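You operate a simulated robot arm through the tools that you are given. There is no shell and no other tool. Be economical: measure what you need, move in short steps, check, and stop when the job is done.

You run a simulated robot arm. Do the job below in one go: nothing can be reset, and whatever is moved stays where it is left.

## Task
Clamp the cam plate and grease its middle with the green dauber.
Fine: take the grease from the pot, put the dauber back, shut the pot again and leave the plate clamped. Set down upright: green dauber. A coat counts when it lies all over at full strength: go over it till it gets no stronger.

Only the result counts: the job must be done as asked and must still hold three seconds after the hand-in. Knocking over, shifting, dropping, spilling or breaking anything else fails it.

## Robot
A 5-joint arm with a two-finger parallel gripper, fixed in place. Base frame: the origin is at the foot of the arm, x ahead of it, y to its left, z up; the work surface is at about z = 0. Lengths are in mm, angles in rad, forces in N, time in s.
With the tool pointing down near the work surface it reaches from about 260 to 680 mm from the base axis. Its first joint turns from -1.152 to 1.152 rad. The tool tilts only in the upright plane through the base axis and itself; it spins freely about its own axis. Payload 2.9 kg.
Tool frame: the origin (TCP) lies between the finger pads and is the grasp point; the fingertips stand 30 mm ahead of it; z points along the fingers, y is the line along which they close. Largest opening 110 mm; finger width 20, thickness 10; the body of the gripper, 48 by 112 mm, starts 55 mm behind the TCP.
Orientation is that of the tool frame in the base frame, as a unit quaternion [w, x, y, z]. With the fingers straight down and closing along the base's y, the tool's x points along the base's -x, its y along +y and its z along -z.

## Interface
- The arm moves only by the tool drive_tool. Its argument "plan" is a list of rows, each a list of 3 entries, a list of its own where there are three numbers: the shift along the tool's x, y, z in mm, then the turn, a rotation vector about the tool's x, y, z in rad, then the gripper command, from -1 (shut) to 1 (fully open), values between in proportion. In form: [[[x, y, z], [ax, ay, az], hand], ...]. A call has 1 to 12 rows; each row shifts and turns the commanded pose from where the row before left it, along the tool's axes as they then stand. Each row takes 0.2 s and may step no farther than 50 mm and 0.15 rad from the row before; otherwise, or with a gripper value out of range, the whole call is refused. Where a pose cannot be reached the arm comes as near as it can. A force on the tool above 40 N (or 10 N above the force at the start of the call, whichever is more), or a blocked arm, ends the call early, and 0.2 s more pass. Each finger travels about 108 mm/s and halts on what it meets, pressing with about 38 N; the grip force reading is that of the motor and also rises with nothing between the fingers. The clock runs only during rows and for 0.2 s after the last one: add rows that do not move to give the fingers time. It gives the time, the measured TCP pose, the force on the tool (base axes), the opening and the grip force at its end, in the units of the frame above (readings bear some noise), with the torque about the TCP (base axes, N m) and any sound that the robot's microphone picked up, and new pictures: "pictures" is both (left out), scene, wrist or none.
- Cameras (640 x 400 px; columns grow to the right, rows downward): "scene" is fixed at [39.5, -457.7, 600.5]; the picture's right is [0.73, -0.68, 0.00], its down [-0.41, -0.44, -0.80] and it looks along [0.54, 0.59, -0.60] (base axes); focal length 374 px, centre (320, 200). "wrist" rides on the gripper at [72, 17, -103] in the tool frame; the picture's right is [-0.23, 0.97, 0.00], its down [-0.76, -0.18, -0.62] and it looks along [-0.61, -0.14, 0.78] (tool axes); focal length 222 px, centre (320, 200).
- point_at(camera, pixels): for up to 12 pixels [column, row] of the newest picture of that camera ("zoom" is the newest enlarged one), the place [x, y, z] in the base frame of the surface seen there, good to about 3 mm. It takes no simulated time.
- enlarge(camera, box): a new picture of the part [left, top, right, bottom] of that camera's present view, enlarged. It takes no simulated time.
- job_done(): hands the job in; it is judged then, once.

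Go step by step. Measure first, check grasps and placings, and put right what went wrong. The budget is 80 turns and 200 pictures, counting those below and the enlarged ones. Unless the task says otherwise, let go and move clear before handing in, and close with one line.

The tools are called after "Request:" as a command line: name --argument value ..., lists and objects as JSON in quotes. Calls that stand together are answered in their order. drive_tool: Moves the arm, as the interface text tells. Its arguments: {"type":"object","properties":{"plan":{"type":"array","items":{"type":"array"}},"pictures":{"type":"string","enum":["both","scene","wrist","none"]}},"required":["plan"]} The other tools are called the same way: point_at (camera, pixels) gives the place of the surface under pixels of a picture; enlarge (camera, box) takes an enlarged picture of a part of a camera's view; job_done () hands the job in.

At the start:

```text
t: 0.0
tcp_pos: [338.7, -308.5, 382.8]
tcp_rot: [0.0, 0.0, 1.0, 0.001]
force: [-0.1, 1.2, -0.1]
ft_torque: [-0.05, -0.02, 0.01]
width: 110.0
finger_force: 0.0
```

scene: 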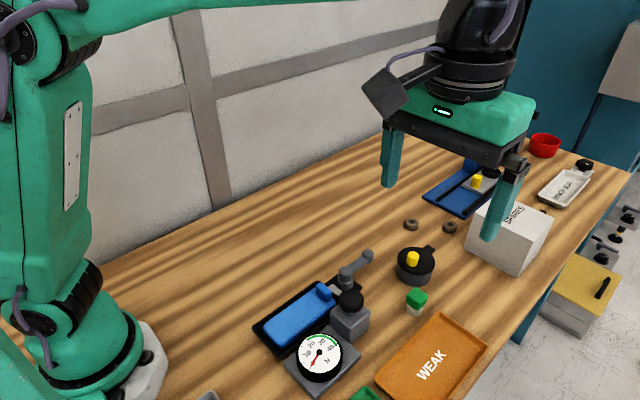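
wrist: 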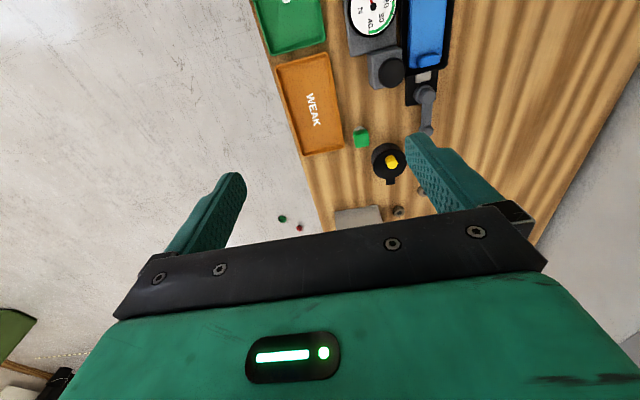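

The scene shows a blue plate in a vise-like fixture with a lever near (300,320), a gauge at (320,355), a pot with a yellow knob at (413,262), and a green object at (416,300). I'll enlarge to see the details.

Request:
enlarge --camera "scene" --box '[240, 230, 480, 400]'

Request:
enlarge --camera "scene" --box '[380, 120, 640, 290]'

Request:
enlarge --camera "wrist" --box '[240, 0, 480, 230]'

```text
2.35 times, centred on (360, 315) of scene
```

zoom: 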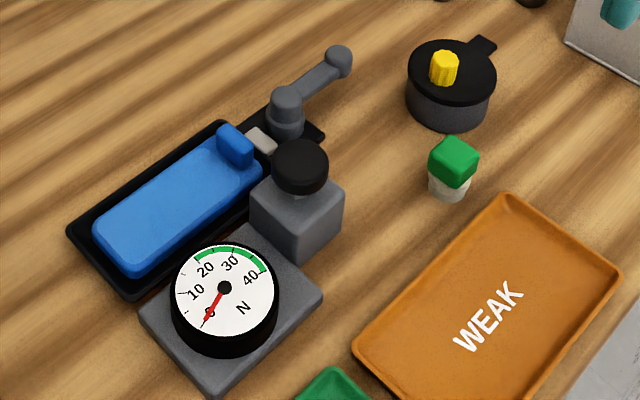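

```text
2.35 times, centred on (510, 205) of scene
```

zoom: 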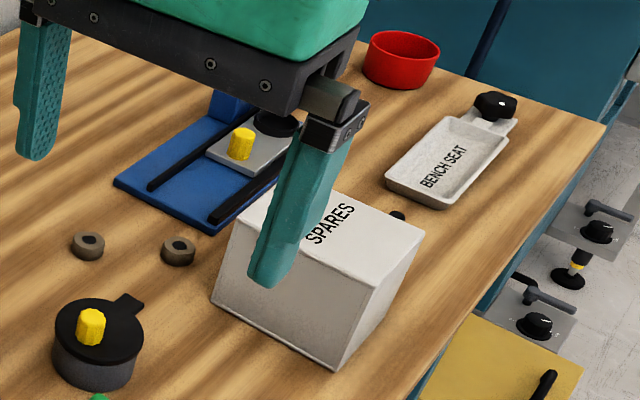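

```text
1.74 times, centred on (360, 115) of wrist
```

zoom: 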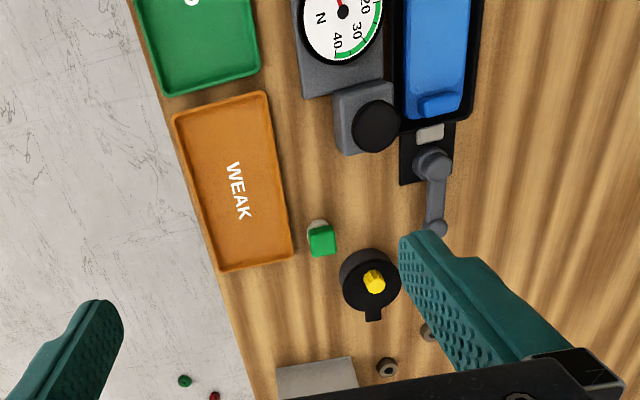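

I'll locate the key items, using the current scene picture.

Request:
point_at --camera "scene" --pixels '[[413, 258], [416, 297], [350, 300], [300, 322], [326, 290], [369, 254], [348, 272], [319, 350], [476, 180], [545, 140], [584, 164], [435, 365]]'

Request:
drive_tool --plan '[[[0, 50, 0], [0, 0, 0], 1], [[0, 50, 0], [0, 0, 0], 1], [[0, 50, 0], [0, 0, 0], 1], [[0, 50, 0], [0, 0, 0], 1], [[0, 50, 0], [0, 0, 0], 1], [[0, 50, 0], [0, 0, 0], 1], [[0, 50, 0], [0, 0, 0], 1], [[0, 50, 0], [0, 0, 0], 1]]'

```text
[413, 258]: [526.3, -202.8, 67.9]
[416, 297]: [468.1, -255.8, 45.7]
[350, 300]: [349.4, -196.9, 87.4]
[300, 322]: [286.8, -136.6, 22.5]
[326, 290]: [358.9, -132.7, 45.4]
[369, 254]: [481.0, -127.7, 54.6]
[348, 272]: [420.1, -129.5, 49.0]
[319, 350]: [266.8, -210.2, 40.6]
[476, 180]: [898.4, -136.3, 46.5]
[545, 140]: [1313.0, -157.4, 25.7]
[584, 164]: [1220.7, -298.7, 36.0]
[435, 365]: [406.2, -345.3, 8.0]
```

```text
t: 1.8
tcp_pos: [337.1, 89.8, 384.3]
tcp_rot: [-0.001, 0.001, 1.0, -0.001]
force: [-0.4, -0.4, 0.1]
ft_torque: [0.02, 0.02, -0.03]
width: 110.1
finger_force: 0.1
```

scene: 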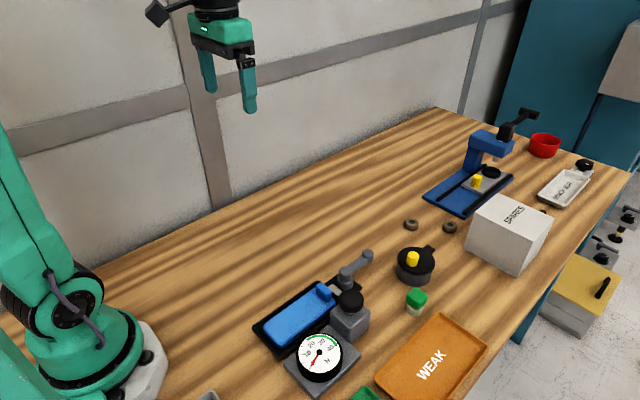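
wrist: 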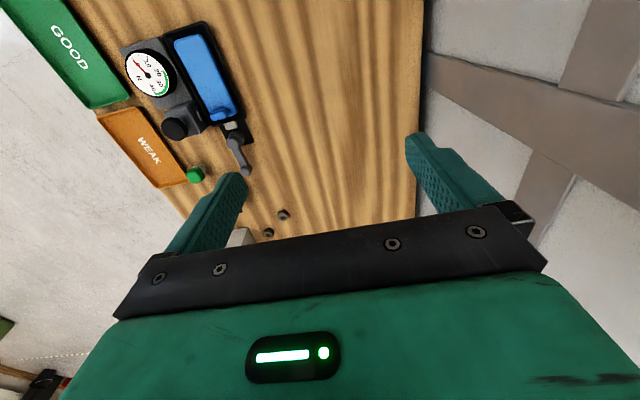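

The far press is out of reach, so the blue plate with the grey cam lever is what to clamp. I'll enlarge around it and the pot.

Request:
enlarge --camera "scene" --box '[245, 240, 385, 340]'

Request:
enlarge --camera "scene" --box '[380, 230, 460, 320]'

Request:
enlarge --camera "wrist" --box '[110, 10, 270, 190]'

```text
4.00 times, centred on (315, 290) of scene
```

zoom: 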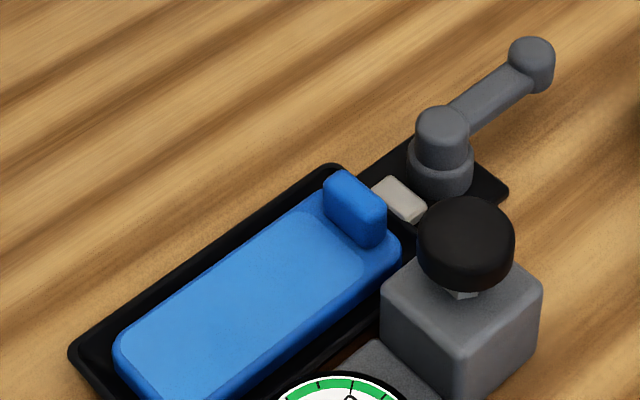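

```text
4.44 times, centred on (420, 275) of scene
```

zoom: 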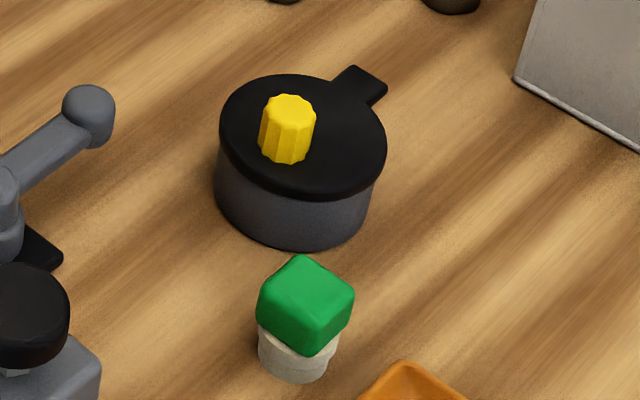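

```text
2.22 times, centred on (190, 100) of wrist
```

zoom: 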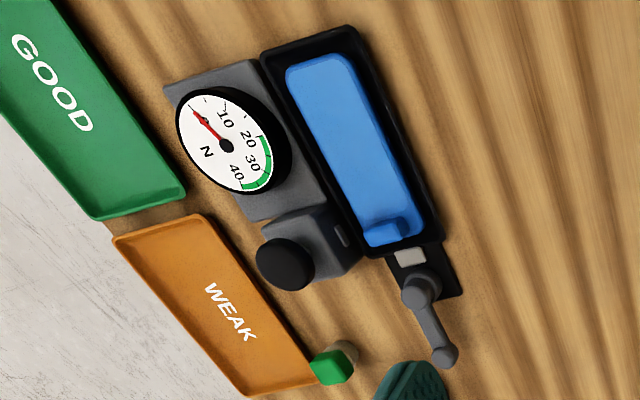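

Next I want a close overhead view of the pot, dauber and lever end, so I'll move the wrist camera there.

Request:
drive_tool --plan '[[[-10, -36, 20], [0, 0, 0], 1], [[-10, -36, 20], [0, 0, 0], 1], [[-10, -36, 20], [0, 0, 0], 1], [[-10, -36, 20], [0, 0, 0], 1], [[-10, -36, 20], [0, 0, 0], 1], [[-10, -36, 20], [0, 0, 0], 1], [[-10, -36, 20], [0, 0, 0], 1], [[-10, -36, 20], [0, 0, 0], 1]]'

```text
t: 3.6
tcp_pos: [418.6, -199.0, 223.5]
tcp_rot: [0.0, 0.0, 1.0, 0.0]
force: [0.6, -1.0, -0.4]
ft_torque: [0.01, 0.01, -0.04]
width: 110.2
finger_force: 0.2
```

scene: 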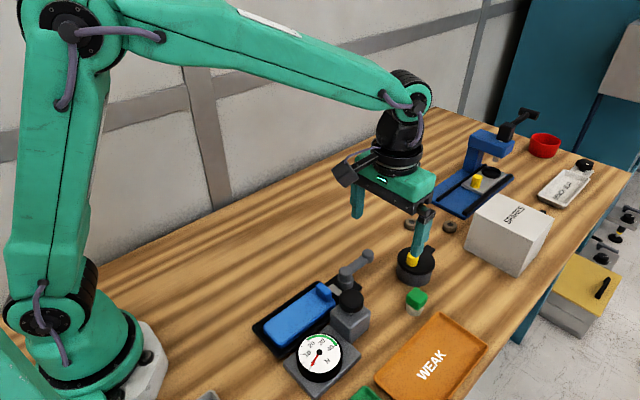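
wrist: 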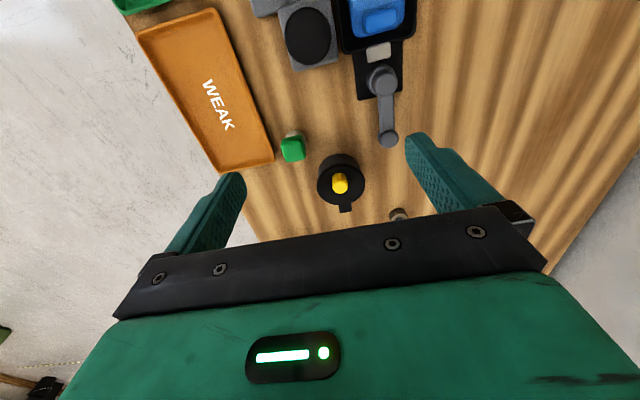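

Request:
enlarge --camera "wrist" --box '[240, 30, 420, 220]'

Request:
point_at --camera "wrist" --pixels '[[340, 182], [332, 165], [323, 180], [358, 182], [345, 209], [293, 148], [389, 140], [381, 82], [378, 52], [305, 32], [340, 172], [338, 200]]'

```text
2.11 times, centred on (330, 125) of wrist
```

zoom: 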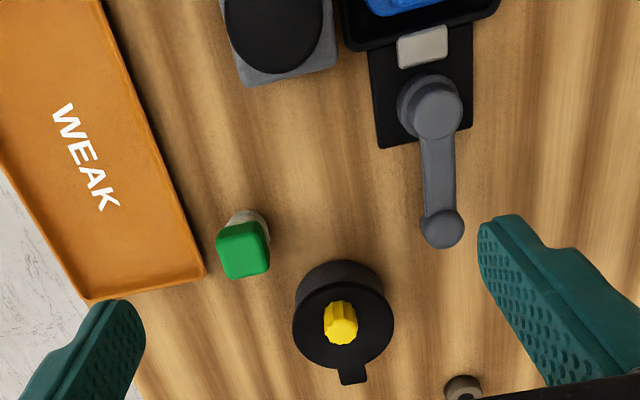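

```text
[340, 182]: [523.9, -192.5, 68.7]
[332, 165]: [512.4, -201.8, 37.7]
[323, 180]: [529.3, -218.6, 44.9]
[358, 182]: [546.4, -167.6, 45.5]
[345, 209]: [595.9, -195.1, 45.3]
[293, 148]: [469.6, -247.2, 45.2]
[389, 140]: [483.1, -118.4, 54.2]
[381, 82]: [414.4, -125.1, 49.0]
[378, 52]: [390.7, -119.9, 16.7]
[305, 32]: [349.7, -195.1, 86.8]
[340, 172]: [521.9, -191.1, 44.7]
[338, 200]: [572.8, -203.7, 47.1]
```

The zoom shows the lever knob at (442,228), its pivot at (435,105), and the pot lid and dauber. I'll measure precise edges.

Request:
point_at --camera "zoom" --pixels '[[442, 228], [426, 230], [460, 228], [437, 105], [422, 48], [294, 325], [392, 322], [338, 364], [352, 380], [340, 326], [242, 250], [250, 216]]'

Request:
enlarge --camera "scene" --box '[330, 235, 440, 320]'

```text
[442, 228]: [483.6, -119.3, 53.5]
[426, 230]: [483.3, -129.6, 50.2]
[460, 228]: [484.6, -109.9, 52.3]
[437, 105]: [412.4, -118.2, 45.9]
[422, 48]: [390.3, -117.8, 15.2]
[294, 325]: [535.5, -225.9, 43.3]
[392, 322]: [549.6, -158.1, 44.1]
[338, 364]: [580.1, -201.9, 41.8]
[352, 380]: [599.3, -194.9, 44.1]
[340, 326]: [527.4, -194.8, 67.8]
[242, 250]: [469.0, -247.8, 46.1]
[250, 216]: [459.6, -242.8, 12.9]
```

```text
4.71 times, centred on (385, 278) of scene
```

zoom: 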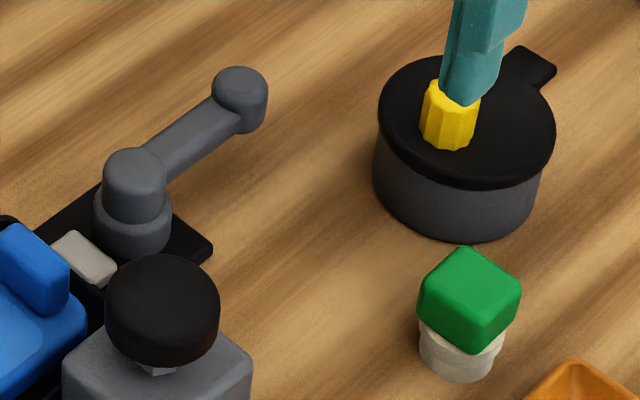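

The lever knob is at (483.5,-119.5,53) and the pivot is about (414,-120). I'll move above the knob with the hand half-closed, then check.

Request:
drive_tool --plan '[[[-22, 26.5, 10], [0, 0, 0], -0.1], [[-22, 26.5, 15], [0, 0, 0], -0.1], [[-21, 26.5, 25], [0, 0, 0], -0.1], [[0, 0, 40], [0, 0, 0], -0.1], [[0, 0, 0], [0, 0, 0], -0.1]]'

```text
t: 4.8
tcp_pos: [484.4, -117.2, 132.8]
tcp_rot: [-0.001, 0.0, 1.0, -0.001]
force: [-0.7, -0.7, -0.3]
ft_torque: [0.01, -0.01, 0.01]
width: 49.4
finger_force: 0.2
```

scene: 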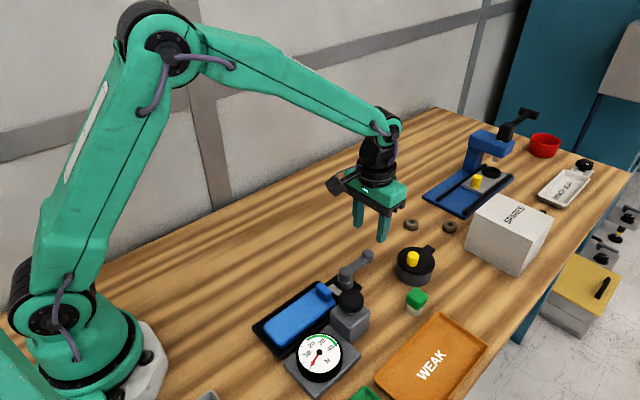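
wrist: 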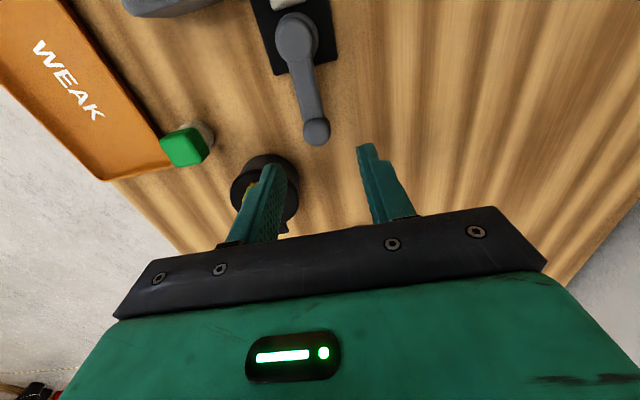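

Quick recheck of the knob from this nearer view: top at (316,128), pivot at (294,36).

Request:
point_at --camera "wrist" --pixels '[[316, 128], [305, 130], [328, 130], [295, 36], [276, 38], [318, 40]]'

Request:
drive_tool --plan '[[[0, 0, 40], [0, 0, 0], -0.1], [[0, 0, 37], [0, 0, 0], -0.1], [[0, 0, 0], [0, 0, 0], -0.6], [[0, 0, 0], [0, 0, 0], -0.6]]'

```text
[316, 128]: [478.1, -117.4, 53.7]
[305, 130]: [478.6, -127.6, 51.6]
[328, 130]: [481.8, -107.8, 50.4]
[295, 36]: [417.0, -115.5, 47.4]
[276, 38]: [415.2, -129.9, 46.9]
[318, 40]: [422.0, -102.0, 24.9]
```

```text
t: 5.8
tcp_pos: [486.6, -119.1, 57.4]
tcp_rot: [-0.001, 0.0, 1.0, 0.0]
force: [-0.1, -0.4, 0.4]
ft_torque: [0.0, 0.0, 0.03]
width: 21.8
finger_force: 0.0
```

scene: 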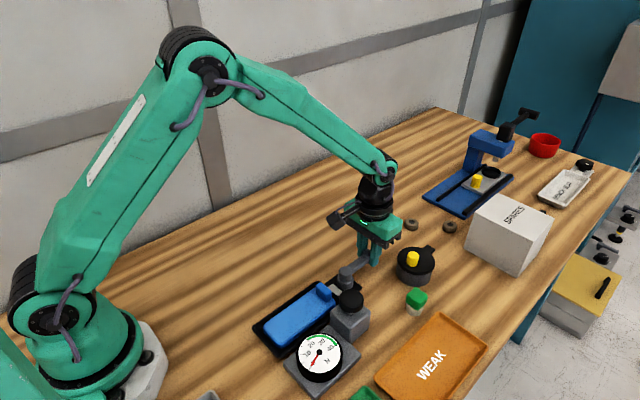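
wrist: 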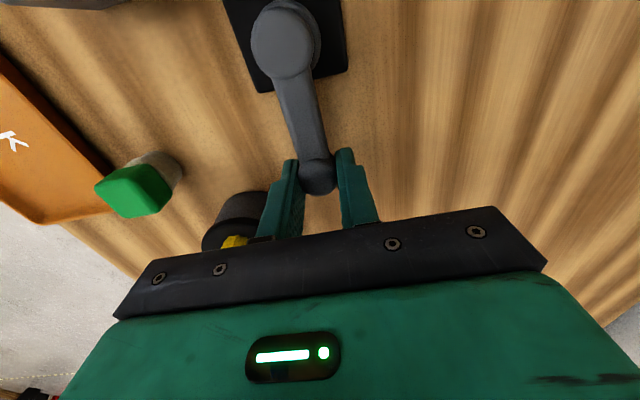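

The fingers straddle the knob at 21.8 mm. I'll grip it and try swinging toward +y in a short arc.

Request:
drive_tool --plan '[[[6, 0, 2], [0, 0, 0], -0.6], [[0, 0, 0], [0, 0, 0], -0.65], [[0.7, 9.7, 0], [0, 0, -0.15], -0.65], [[0.7, 9.7, 0], [0, 0, -0.15], -0.65], [[0.7, 9.7, 0], [0, 0, -0.15], -0.65]]'

```text
t: 6.7
tcp_pos: [476.2, -113.8, 56.3]
tcp_rot: [0.002, -0.086, 0.996, -0.001]
force: [-1.0, -30.4, -5.9]
ft_torque: [-0.36, -0.35, -0.37]
width: 34.1
finger_force: 14.6
stopped in row 4: the force on the tool passed its limit (the readings are from after the stop); the commanded pose is now the measured one
```

scene: 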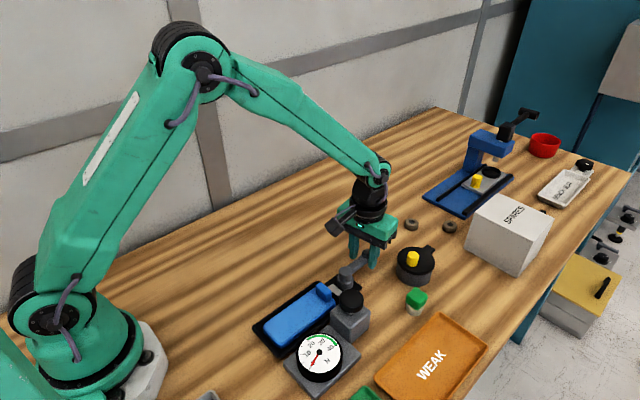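
wrist: 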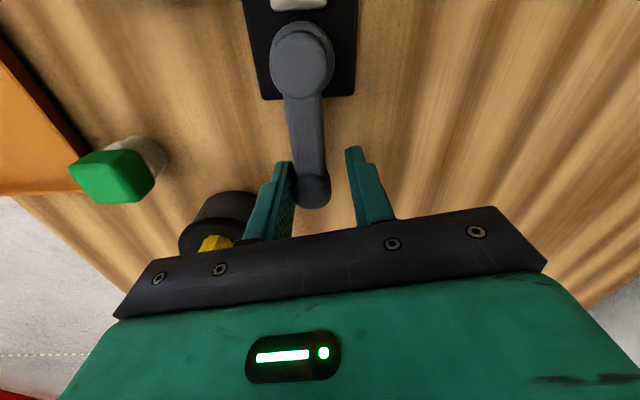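

The lever won't go toward +y: force reached 30 N and the knob stayed put. I'll ease back to it and try toward -y.

Request:
drive_tool --plan '[[[0, 0, 0], [0, 0, 0.15], -0.4], [[-3, -4.5, 0], [0, 0, 0.02], -0.4], [[0, 0, 0], [0, 0, 0], -0.62], [[0, 0, 0], [0, 0, 0], -0.62], [[0.7, -9.7, 0], [0, 0, 0.15], -0.62], [[0.7, -9.7, 0], [0, 0, 0.15], -0.62]]'

```text
t: 8.1
tcp_pos: [477.2, -136.8, 54.7]
tcp_rot: [0.001, 0.145, 0.989, 0.0]
force: [0.4, 1.2, 0.1]
ft_torque: [0.02, 0.0, -0.01]
width: 21.5
finger_force: 0.6
```

scene: 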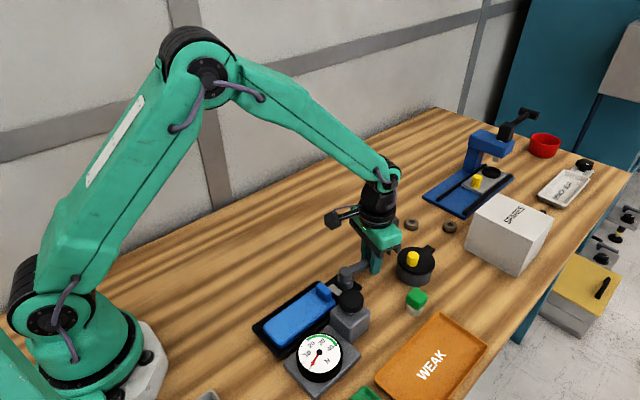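
wrist: 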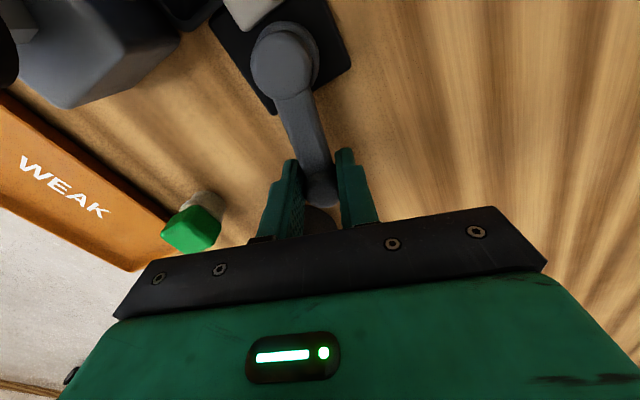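

It turns freely toward -y. I'll continue the arc and watch the force.

Request:
drive_tool --plan '[[[0.7, -9.5, 0], [0, 0, 0.15], -0.62], [[0.7, -9.5, 0], [0, 0, 0.15], -0.62], [[0.7, -9.5, 0], [0, 0, 0.15], -0.62], [[0.7, -9.5, 0], [0, 0, 0.15], -0.62]]'

```text
t: 9.1
tcp_pos: [455.7, -165.6, 53.7]
tcp_rot: [0.0, 0.432, 0.902, 0.0]
force: [1.6, 1.6, 0.2]
ft_torque: [0.04, 0.03, 0.08]
width: 21.5
finger_force: 0.5
```

scene: 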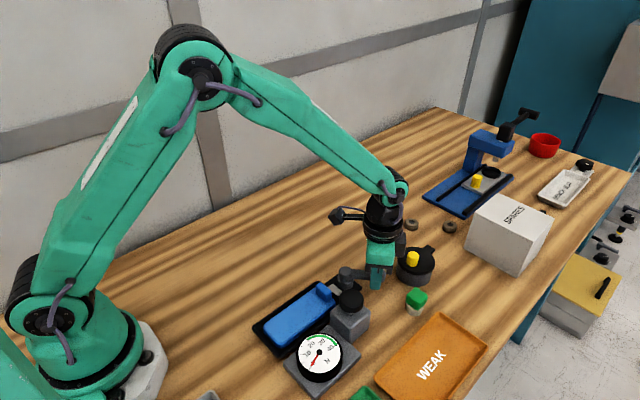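
wrist: 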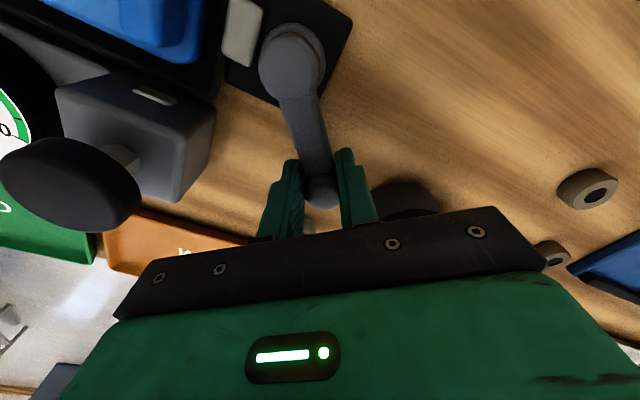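

Still free; continuing.

Request:
drive_tool --plan '[[[0.7, -9.4, 0], [0, 0, 0.15], -0.62], [[0.7, -9.4, 0], [0, 0, 0.15], -0.62], [[0.7, -9.4, 0], [0, 0, 0.15], -0.62]]'

Request:
enlarge --camera "scene" --box '[280, 240, 440, 340]'

```text
t: 9.9
tcp_pos: [431.7, -178.0, 53.7]
tcp_rot: [0.0, 0.621, 0.784, 0.001]
force: [1.3, 0.9, -0.3]
ft_torque: [-0.01, -0.04, 0.02]
width: 21.8
finger_force: 0.1
```

scene: 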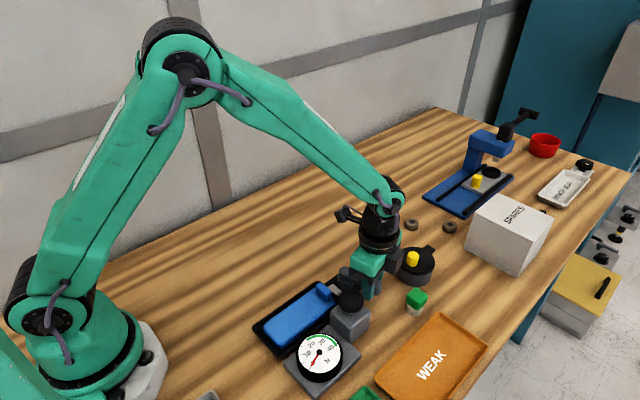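
wrist: 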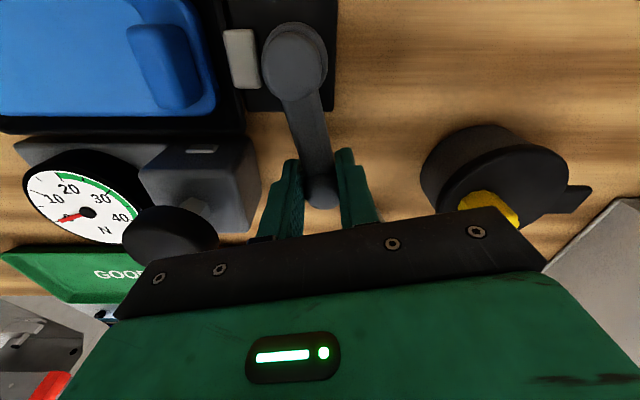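

```text
4.00 times, centred on (360, 290) of scene
```

zoom: 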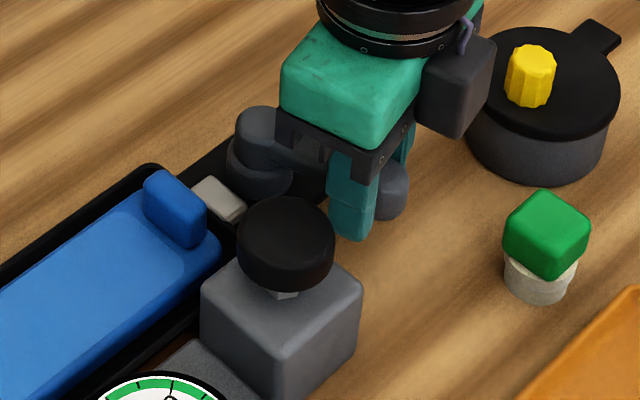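

Measuring clearance between my left finger and the gauge block, and the bar's gap to the tab.

Request:
point_at --camera "wrist" --pixels '[[248, 190], [247, 160], [228, 58], [256, 58], [180, 60], [200, 70], [300, 50], [320, 188], [210, 240]]'

Request:
drive_tool --plan '[[[0.7, -9.4, 0], [0, 0, 0.15], -0.62], [[0.5, -6, 0], [0, 0, 0.1], -0.62]]'

```text
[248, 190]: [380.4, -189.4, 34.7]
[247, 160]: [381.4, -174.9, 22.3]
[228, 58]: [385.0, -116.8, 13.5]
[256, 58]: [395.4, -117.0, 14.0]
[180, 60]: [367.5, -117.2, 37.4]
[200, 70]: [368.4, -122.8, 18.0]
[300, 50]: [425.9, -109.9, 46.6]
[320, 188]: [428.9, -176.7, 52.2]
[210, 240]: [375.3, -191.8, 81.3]
```

```text
t: 10.5
tcp_pos: [414.9, -179.2, 54.1]
tcp_rot: [0.001, 0.714, 0.7, 0.0]
force: [4.7, 1.3, -1.7]
ft_torque: [0.01, -0.03, 0.06]
width: 23.1
finger_force: 2.0
```

scene: 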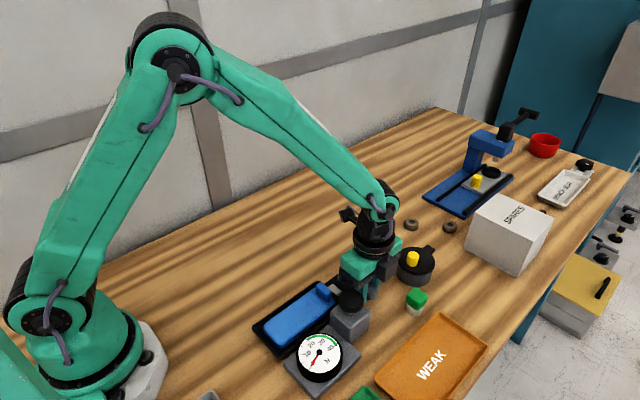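
wrist: 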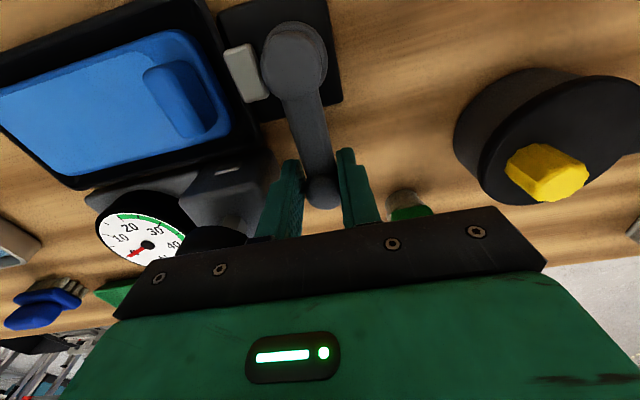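

Resistance is starting (4.7 N). Checking whether the grey bar moved, then pushing slightly on.

Request:
point_at --camera "wrist" --pixels '[[232, 70], [258, 72], [320, 190], [295, 50], [205, 100]]'

Request:
drive_tool --plan '[[[0.3, -5, 0], [0, 0, 0.08], -0.7], [[0, 0, 0], [0, 0, 0], -0.7]]'

Request:
enlarge --camera "wrist" --box '[0, 0, 360, 260]'

```text
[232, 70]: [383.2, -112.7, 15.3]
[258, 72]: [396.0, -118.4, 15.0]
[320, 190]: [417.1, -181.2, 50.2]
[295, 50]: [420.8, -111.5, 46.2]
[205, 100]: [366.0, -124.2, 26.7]
```

```text
t: 11.1
tcp_pos: [412.7, -178.4, 55.7]
tcp_rot: [0.004, 0.74, 0.673, 0.002]
force: [28.1, 7.7, -2.6]
ft_torque: [-0.05, -0.16, 0.45]
width: 29.8
finger_force: 13.9
```

scene: 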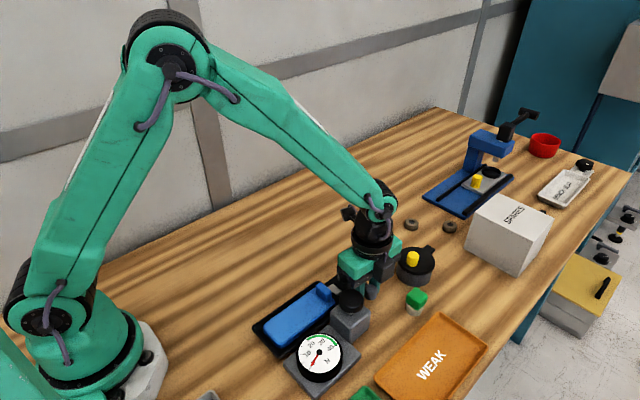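
wrist: 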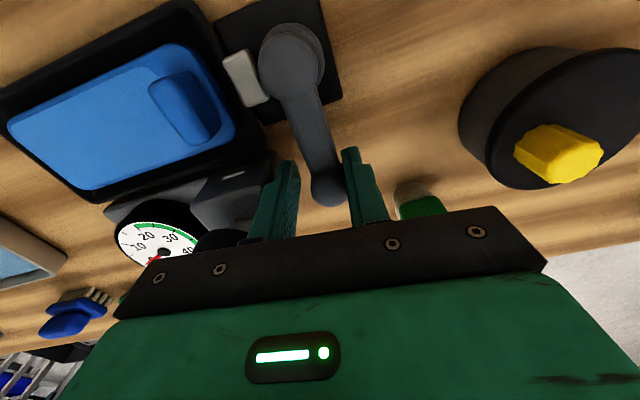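

```text
1.54 times, centred on (180, 130) of wrist
```

zoom: 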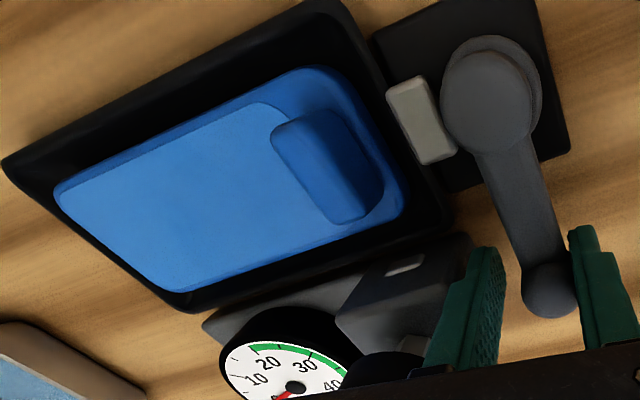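

The lever now stops hard at about -90°, 28 N. I'll back the pressure off, lift clear and compare the clamp with the earlier view.

Request:
drive_tool --plan '[[[0, 4, 0], [0, 0, -0.05], -0.4], [[0, 0, 0], [0, 0, 0], -0.3], [[0, 0, -45], [0, 0, 0], -0.3], [[0, 0, -45], [0, 0, 0], -0.3], [[0, 0, -40], [0, 0, -0.15], -0.3], [[0, 0, -36], [0, 0, -0.15], 0], [[0, 0, 0], [0, 0, -0.15], 0], [[0, 0, 0], [0, 0, -0.15], 0], [[0, 0, 0], [0, 0, -0.15], 0.5], [[0, 0, 0], [0, 0, -0.15], 1]]'

```text
t: 13.3
tcp_pos: [414.4, -179.8, 221.7]
tcp_rot: [0.001, 0.351, 0.936, -0.001]
force: [0.5, 0.2, 0.5]
ft_torque: [0.02, 0.02, -0.01]
width: 110.0
finger_force: 0.0
```

scene: 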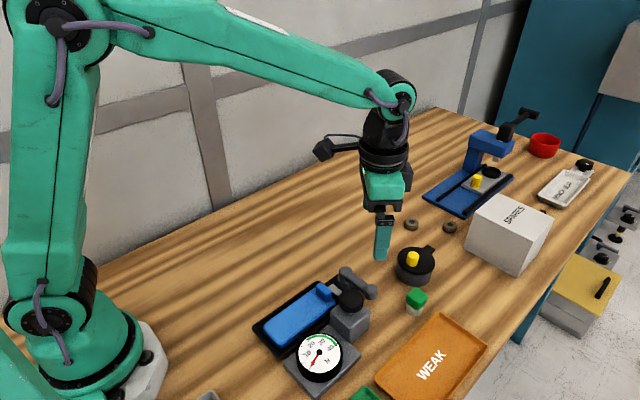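
wrist: 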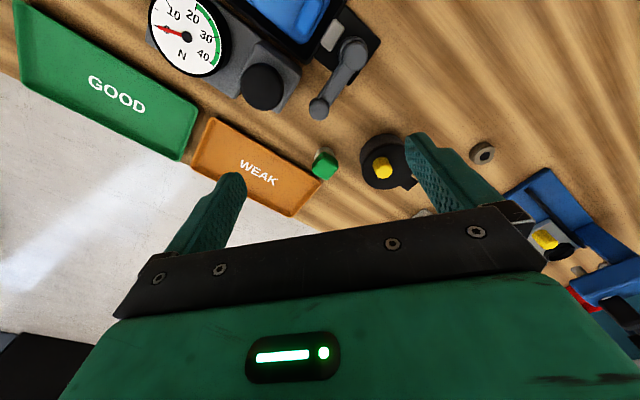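

Request:
enlarge --camera "scene" --box '[245, 240, 385, 340]'

Request:
enlarge --camera "wrist" --box '[230, 0, 410, 130]'

```text
4.00 times, centred on (315, 290) of scene
```

zoom: 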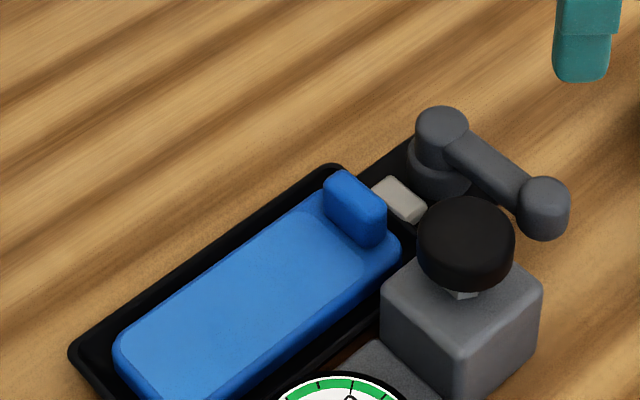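

```text
3.08 times, centred on (320, 65) of wrist
```

zoom: 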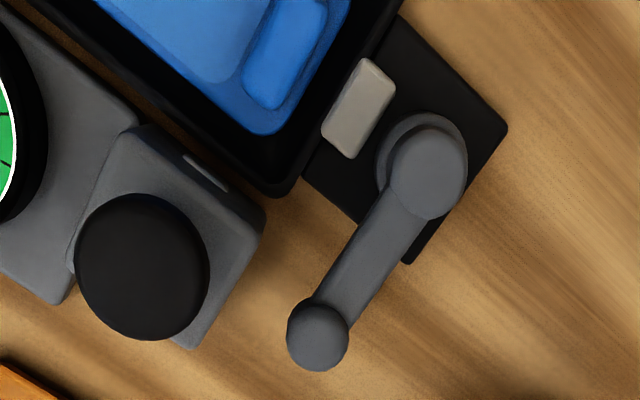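

Lever rests at about -90° now. I'll measure its angle and look closely at the pot from here.

Request:
point_at --camera "zoom" --pixels '[[318, 338], [428, 172], [360, 105], [340, 290], [425, 160]]'

Request:
enlarge --camera "wrist" --box '[300, 120, 440, 225]'

```text
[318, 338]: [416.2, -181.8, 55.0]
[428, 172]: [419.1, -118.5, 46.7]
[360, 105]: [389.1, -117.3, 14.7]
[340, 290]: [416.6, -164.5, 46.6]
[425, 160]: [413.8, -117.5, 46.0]
```

```text
3.81 times, centred on (370, 172) of wrist
```

zoom: 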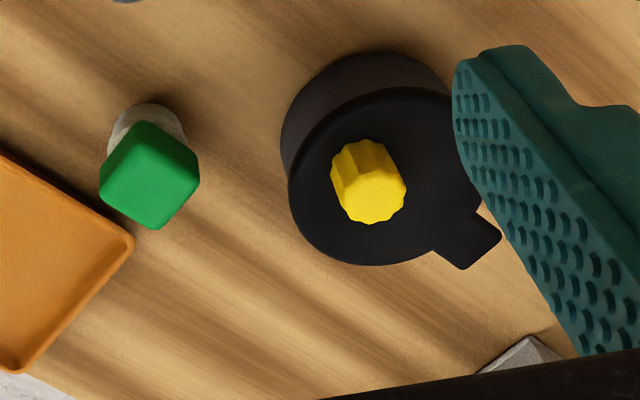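

Lever stays at (416,-181), i.e. -90°. Now I'll straighten the tool and go above the yellow knob at about (527,-195).

Request:
drive_tool --plan '[[[0, 0, 0], [0, 0, -0.1434], 1], [[0, 0, 0], [0, 0, -0.1434], 0.5], [[0, 0, 0], [0, 0, -0.1434], 0], [[0, 0, 0], [0, 0, -0.1434], -0.27], [[0, 0, 0], [0, 0, -0.1434], -0.27], [[-38, -5, 30], [0, 0, 0], -0.27], [[-38, -5, 30], [0, 0, 0], -0.27], [[-37, -5, 12], [0, 0, 0], -0.27], [[0, 0, 0], [0, 0, 0], -0.27]]'

```text
t: 15.3
tcp_pos: [527.4, -197.2, 146.9]
tcp_rot: [0.001, 0.001, 1.0, 0.0]
force: [-0.2, -0.6, -0.7]
ft_torque: [-0.01, -0.01, 0.01]
width: 40.1
finger_force: 0.1
```

scene: 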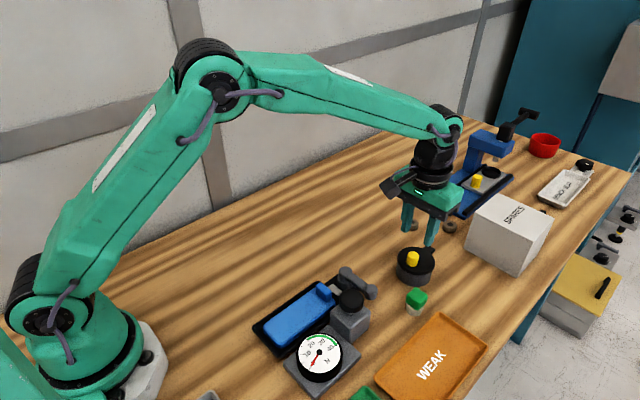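
wrist: 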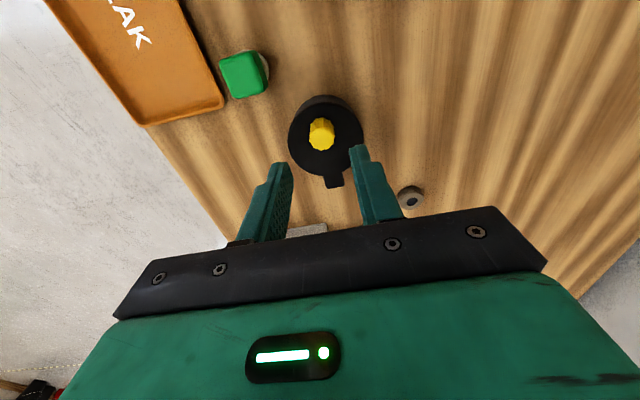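

Request:
enlarge --camera "wrist" --box '[270, 80, 380, 200]'

Request:
point_at --camera "wrist" --pixels '[[321, 132], [310, 133], [333, 133], [290, 142], [361, 138], [323, 175], [334, 184], [321, 104]]'

```text
3.33 times, centred on (325, 140) of wrist
```

zoom: 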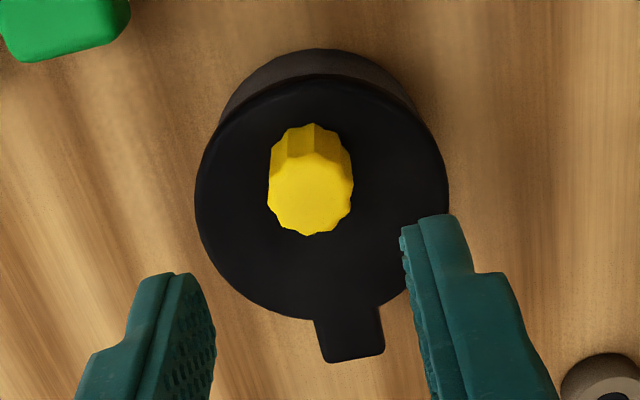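

```text
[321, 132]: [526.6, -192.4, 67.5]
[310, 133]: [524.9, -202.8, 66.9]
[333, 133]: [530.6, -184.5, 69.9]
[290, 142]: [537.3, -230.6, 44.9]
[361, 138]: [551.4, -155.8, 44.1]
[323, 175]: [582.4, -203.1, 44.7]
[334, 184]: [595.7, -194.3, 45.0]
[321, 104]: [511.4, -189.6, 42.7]
```

Knob centre is (527.5,-193), top 68, lid top about 45. I'll descend and grip it with tips just above the lid.

Request:
drive_tool --plan '[[[0, 3.5, 35], [0, 0, 0], -0.27], [[0, 0, 31], [0, 0, 0], -0.27], [[0, 0, 0], [0, 0, 0], -1], [[0, 0, 0], [0, 0, 0], -1], [[0, 0, 0], [0, 0, 0], -1]]'

```text
t: 16.5
tcp_pos: [526.0, -194.8, 83.3]
tcp_rot: [0.001, 0.003, 1.0, -0.001]
force: [-4.5, -26.2, -1.7]
ft_torque: [-0.24, -0.53, -0.36]
width: 21.4
finger_force: 45.0
```

scene: 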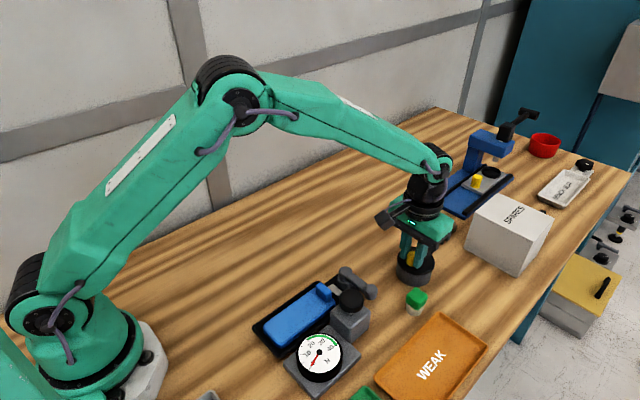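
wrist: 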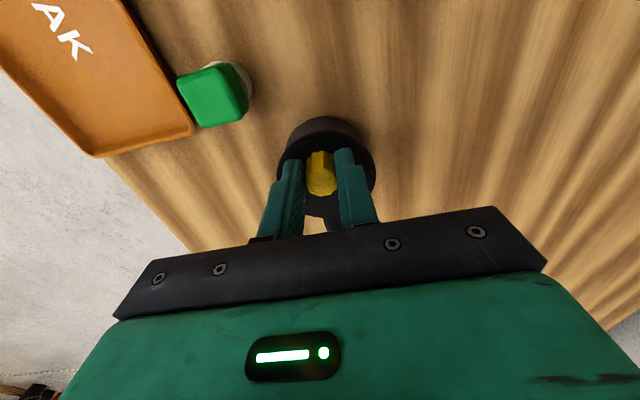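

The knob is gripped (21.4 mm) but with a 26 N sideways load, so I'm off-centre toward +y; I'll shift -y to relieve it, then try a 3 mm lift.

Request:
drive_tool --plan '[[[0, -2, 0], [0, 0, 0], -1], [[0, 0, 0], [0, 0, 0], -1]]' --pictures "none"

```text
t: 17.1
tcp_pos: [526.1, -194.5, 81.8]
tcp_rot: [0.0, 0.0, 1.0, 0.0]
force: [-1.3, -19.9, -3.9]
ft_torque: [-0.11, -0.55, -0.14]
width: 21.4
finger_force: 44.8
```

Request:
drive_tool --plan '[[[0, -3, 0], [0, 0, 0], -1], [[0, -3, 0], [0, 0, 0], -1], [[0, 0, -3], [0, 0, 0], -1], [[0, 0, 0], [0, 0, 0], -1]]' --pictures "none"

```text
t: 18.1
tcp_pos: [527.1, -199.9, 82.9]
tcp_rot: [-0.002, 0.001, 1.0, 0.001]
force: [9.7, 0.9, -29.3]
ft_torque: [-0.38, -0.1, -0.03]
width: 21.3
finger_force: 45.5
```

Lifting meets 29 N so it doesn't lift off, but the knob moved 5 mm sideways freely: it looks like a swivel lid. I'll undo the lift and look.

Request:
drive_tool --plan '[[[0, 0, 3], [0, 0, 0], -1], [[0, 0, 0], [0, 0, 0], -1]]'

Request:
enlarge --camera "scene" --box '[380, 230, 460, 300]'

Request:
enlarge --camera "wrist" --box '[250, 90, 400, 230]'

```text
t: 18.7
tcp_pos: [525.6, -200.0, 82.7]
tcp_rot: [0.0, 0.001, 1.0, 0.0]
force: [-1.1, 0.6, -9.7]
ft_torque: [-0.33, 0.95, 0.11]
width: 21.2
finger_force: 45.4
```

scene: 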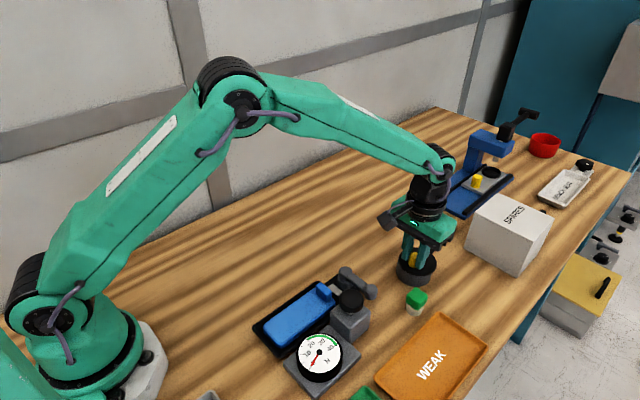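
wrist: 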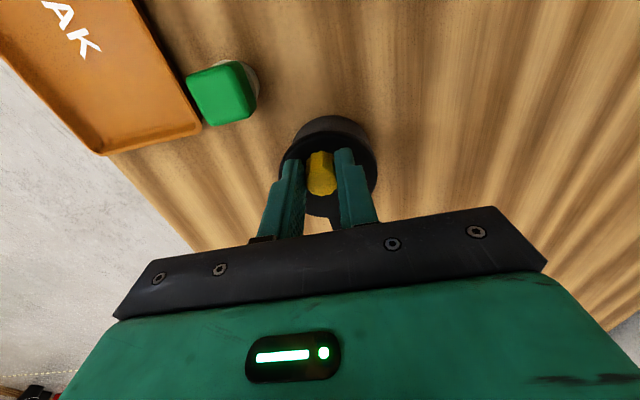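

```text
5.71 times, centred on (420, 265) of scene
```

zoom: 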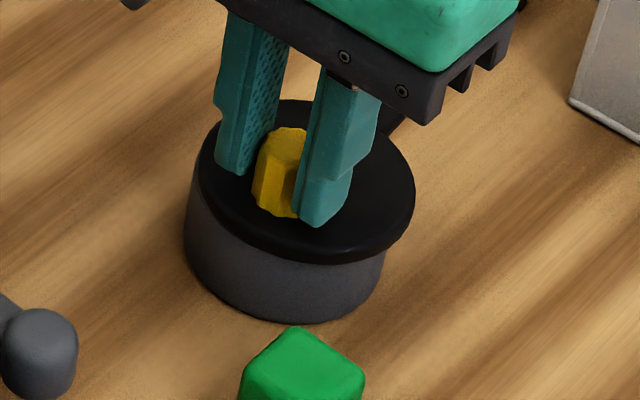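

```text
2.86 times, centred on (325, 160) of wrist
```

zoom: 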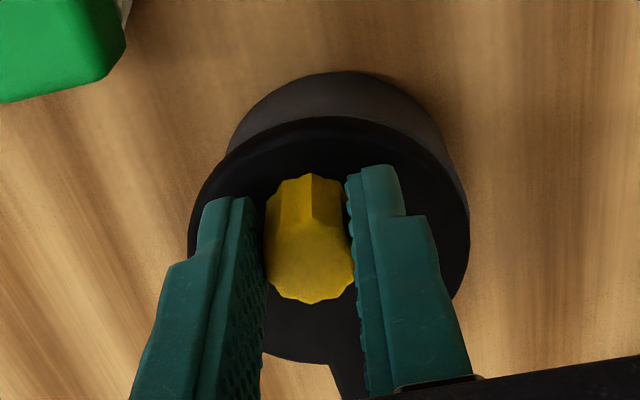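

The lid slid toward -y, so it swivels about its tab at about (590,-195). I'll measure what's in the way: the box and washers.

Request:
point_at --camera "scene" --pixels '[[467, 245], [515, 272], [551, 218], [484, 197], [412, 224], [450, 226], [416, 297], [486, 350], [440, 315]]'

```text
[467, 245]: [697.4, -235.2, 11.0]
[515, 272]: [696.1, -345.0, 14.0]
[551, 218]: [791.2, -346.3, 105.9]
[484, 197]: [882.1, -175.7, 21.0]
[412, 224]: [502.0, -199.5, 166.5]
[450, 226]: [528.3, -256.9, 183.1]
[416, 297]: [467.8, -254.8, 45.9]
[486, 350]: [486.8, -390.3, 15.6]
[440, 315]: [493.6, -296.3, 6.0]
```

The path to -y is clear (box starts at x 697). I'll cage the knob loosely and swing it about the tab.

Request:
drive_tool --plan '[[[0, 0, 0], [0, 0, 0], -0.57], [[-0.7, -8.7, 0], [0, 0, -0.15], -0.57], [[-0.7, -8.7, 0], [0, 0, -0.15], -0.57], [[-0.7, -8.7, 0], [0, 0, -0.15], -0.57], [[-0.7, -8.7, 0], [0, 0, -0.15], -0.57]]'

Request:
enlarge --camera "scene" --box '[380, 230, 470, 310]'

```text
t: 19.9
tcp_pos: [536.4, -234.3, 82.8]
tcp_rot: [0.0, -0.296, 0.955, -0.001]
force: [0.3, 0.2, -0.3]
ft_torque: [-0.02, -0.01, 0.0]
width: 23.9
finger_force: 0.1
```

scene: 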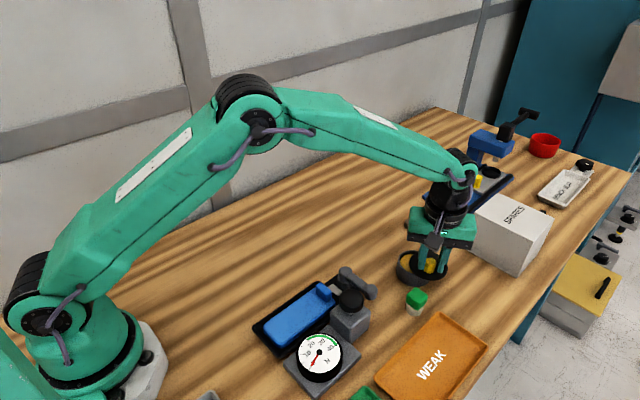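
wrist: 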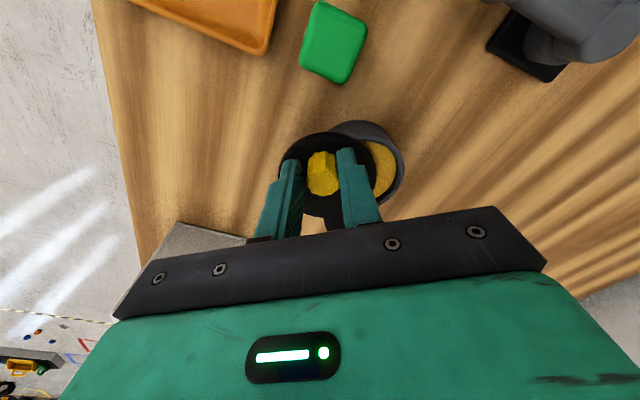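

```text
5.00 times, centred on (425, 270) of scene
```

zoom: 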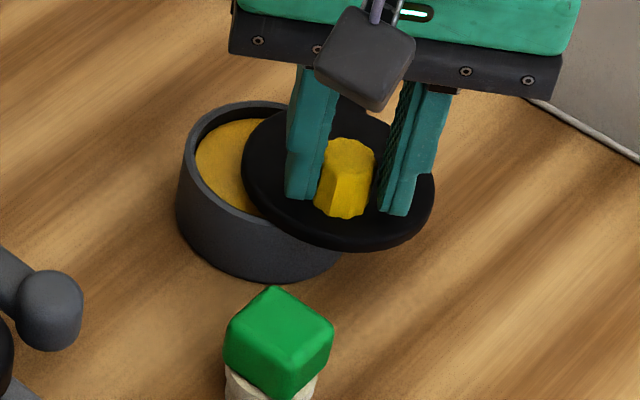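

The lid swings open, showing yellow grease. Continuing the arc.

Request:
drive_tool --plan '[[[-0.7, -8.7, 0], [0, 0, -0.15], -0.57], [[-0.7, -8.7, 0], [0, 0, -0.15], -0.57], [[-0.7, -8.7, 0], [0, 0, -0.15], -0.57], [[-0.7, -8.7, 0], [0, 0, -0.15], -0.57], [[-0.7, -8.7, 0], [0, 0, -0.15], -0.57], [[-0.7, -8.7, 0], [0, 0, -0.15], -0.57]]'

Request:
enlarge --camera "scene" --box '[380, 230, 470, 310]'

```text
t: 21.3
tcp_pos: [581.5, -256.4, 83.3]
tcp_rot: [0.001, -0.682, 0.731, 0.0]
force: [0.2, -0.1, -0.2]
ft_torque: [-0.02, 0.03, -0.02]
width: 23.8
finger_force: 0.1
```

scene: 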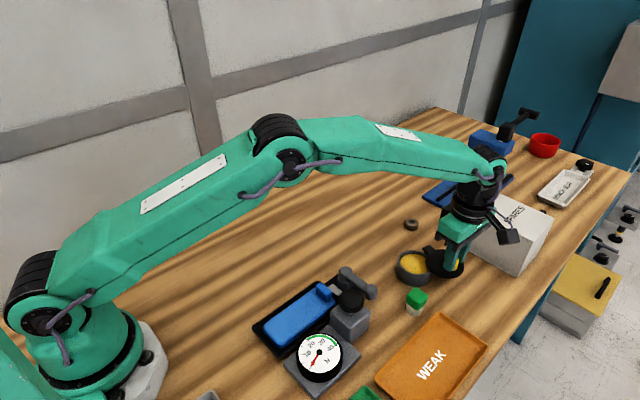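
wrist: 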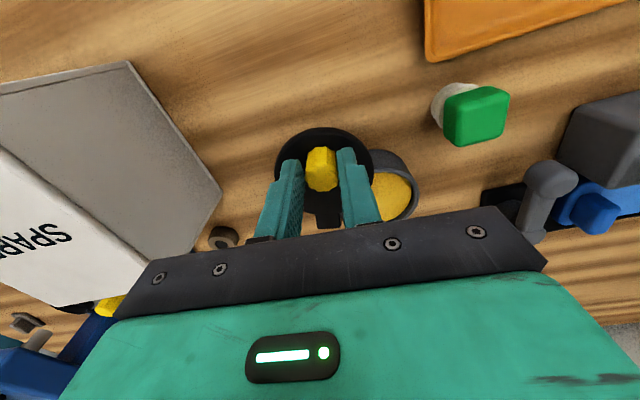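

```text
5.00 times, centred on (425, 270) of scene
```

zoom: 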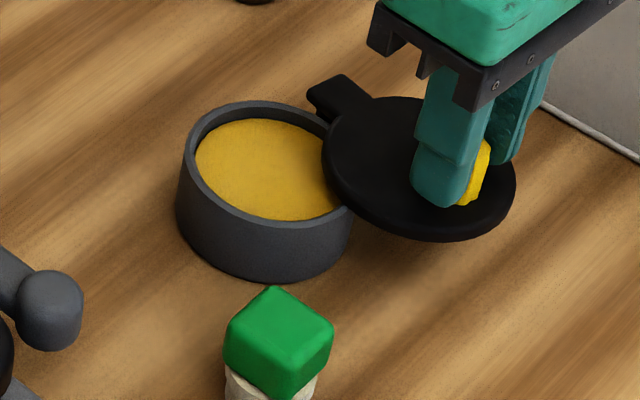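

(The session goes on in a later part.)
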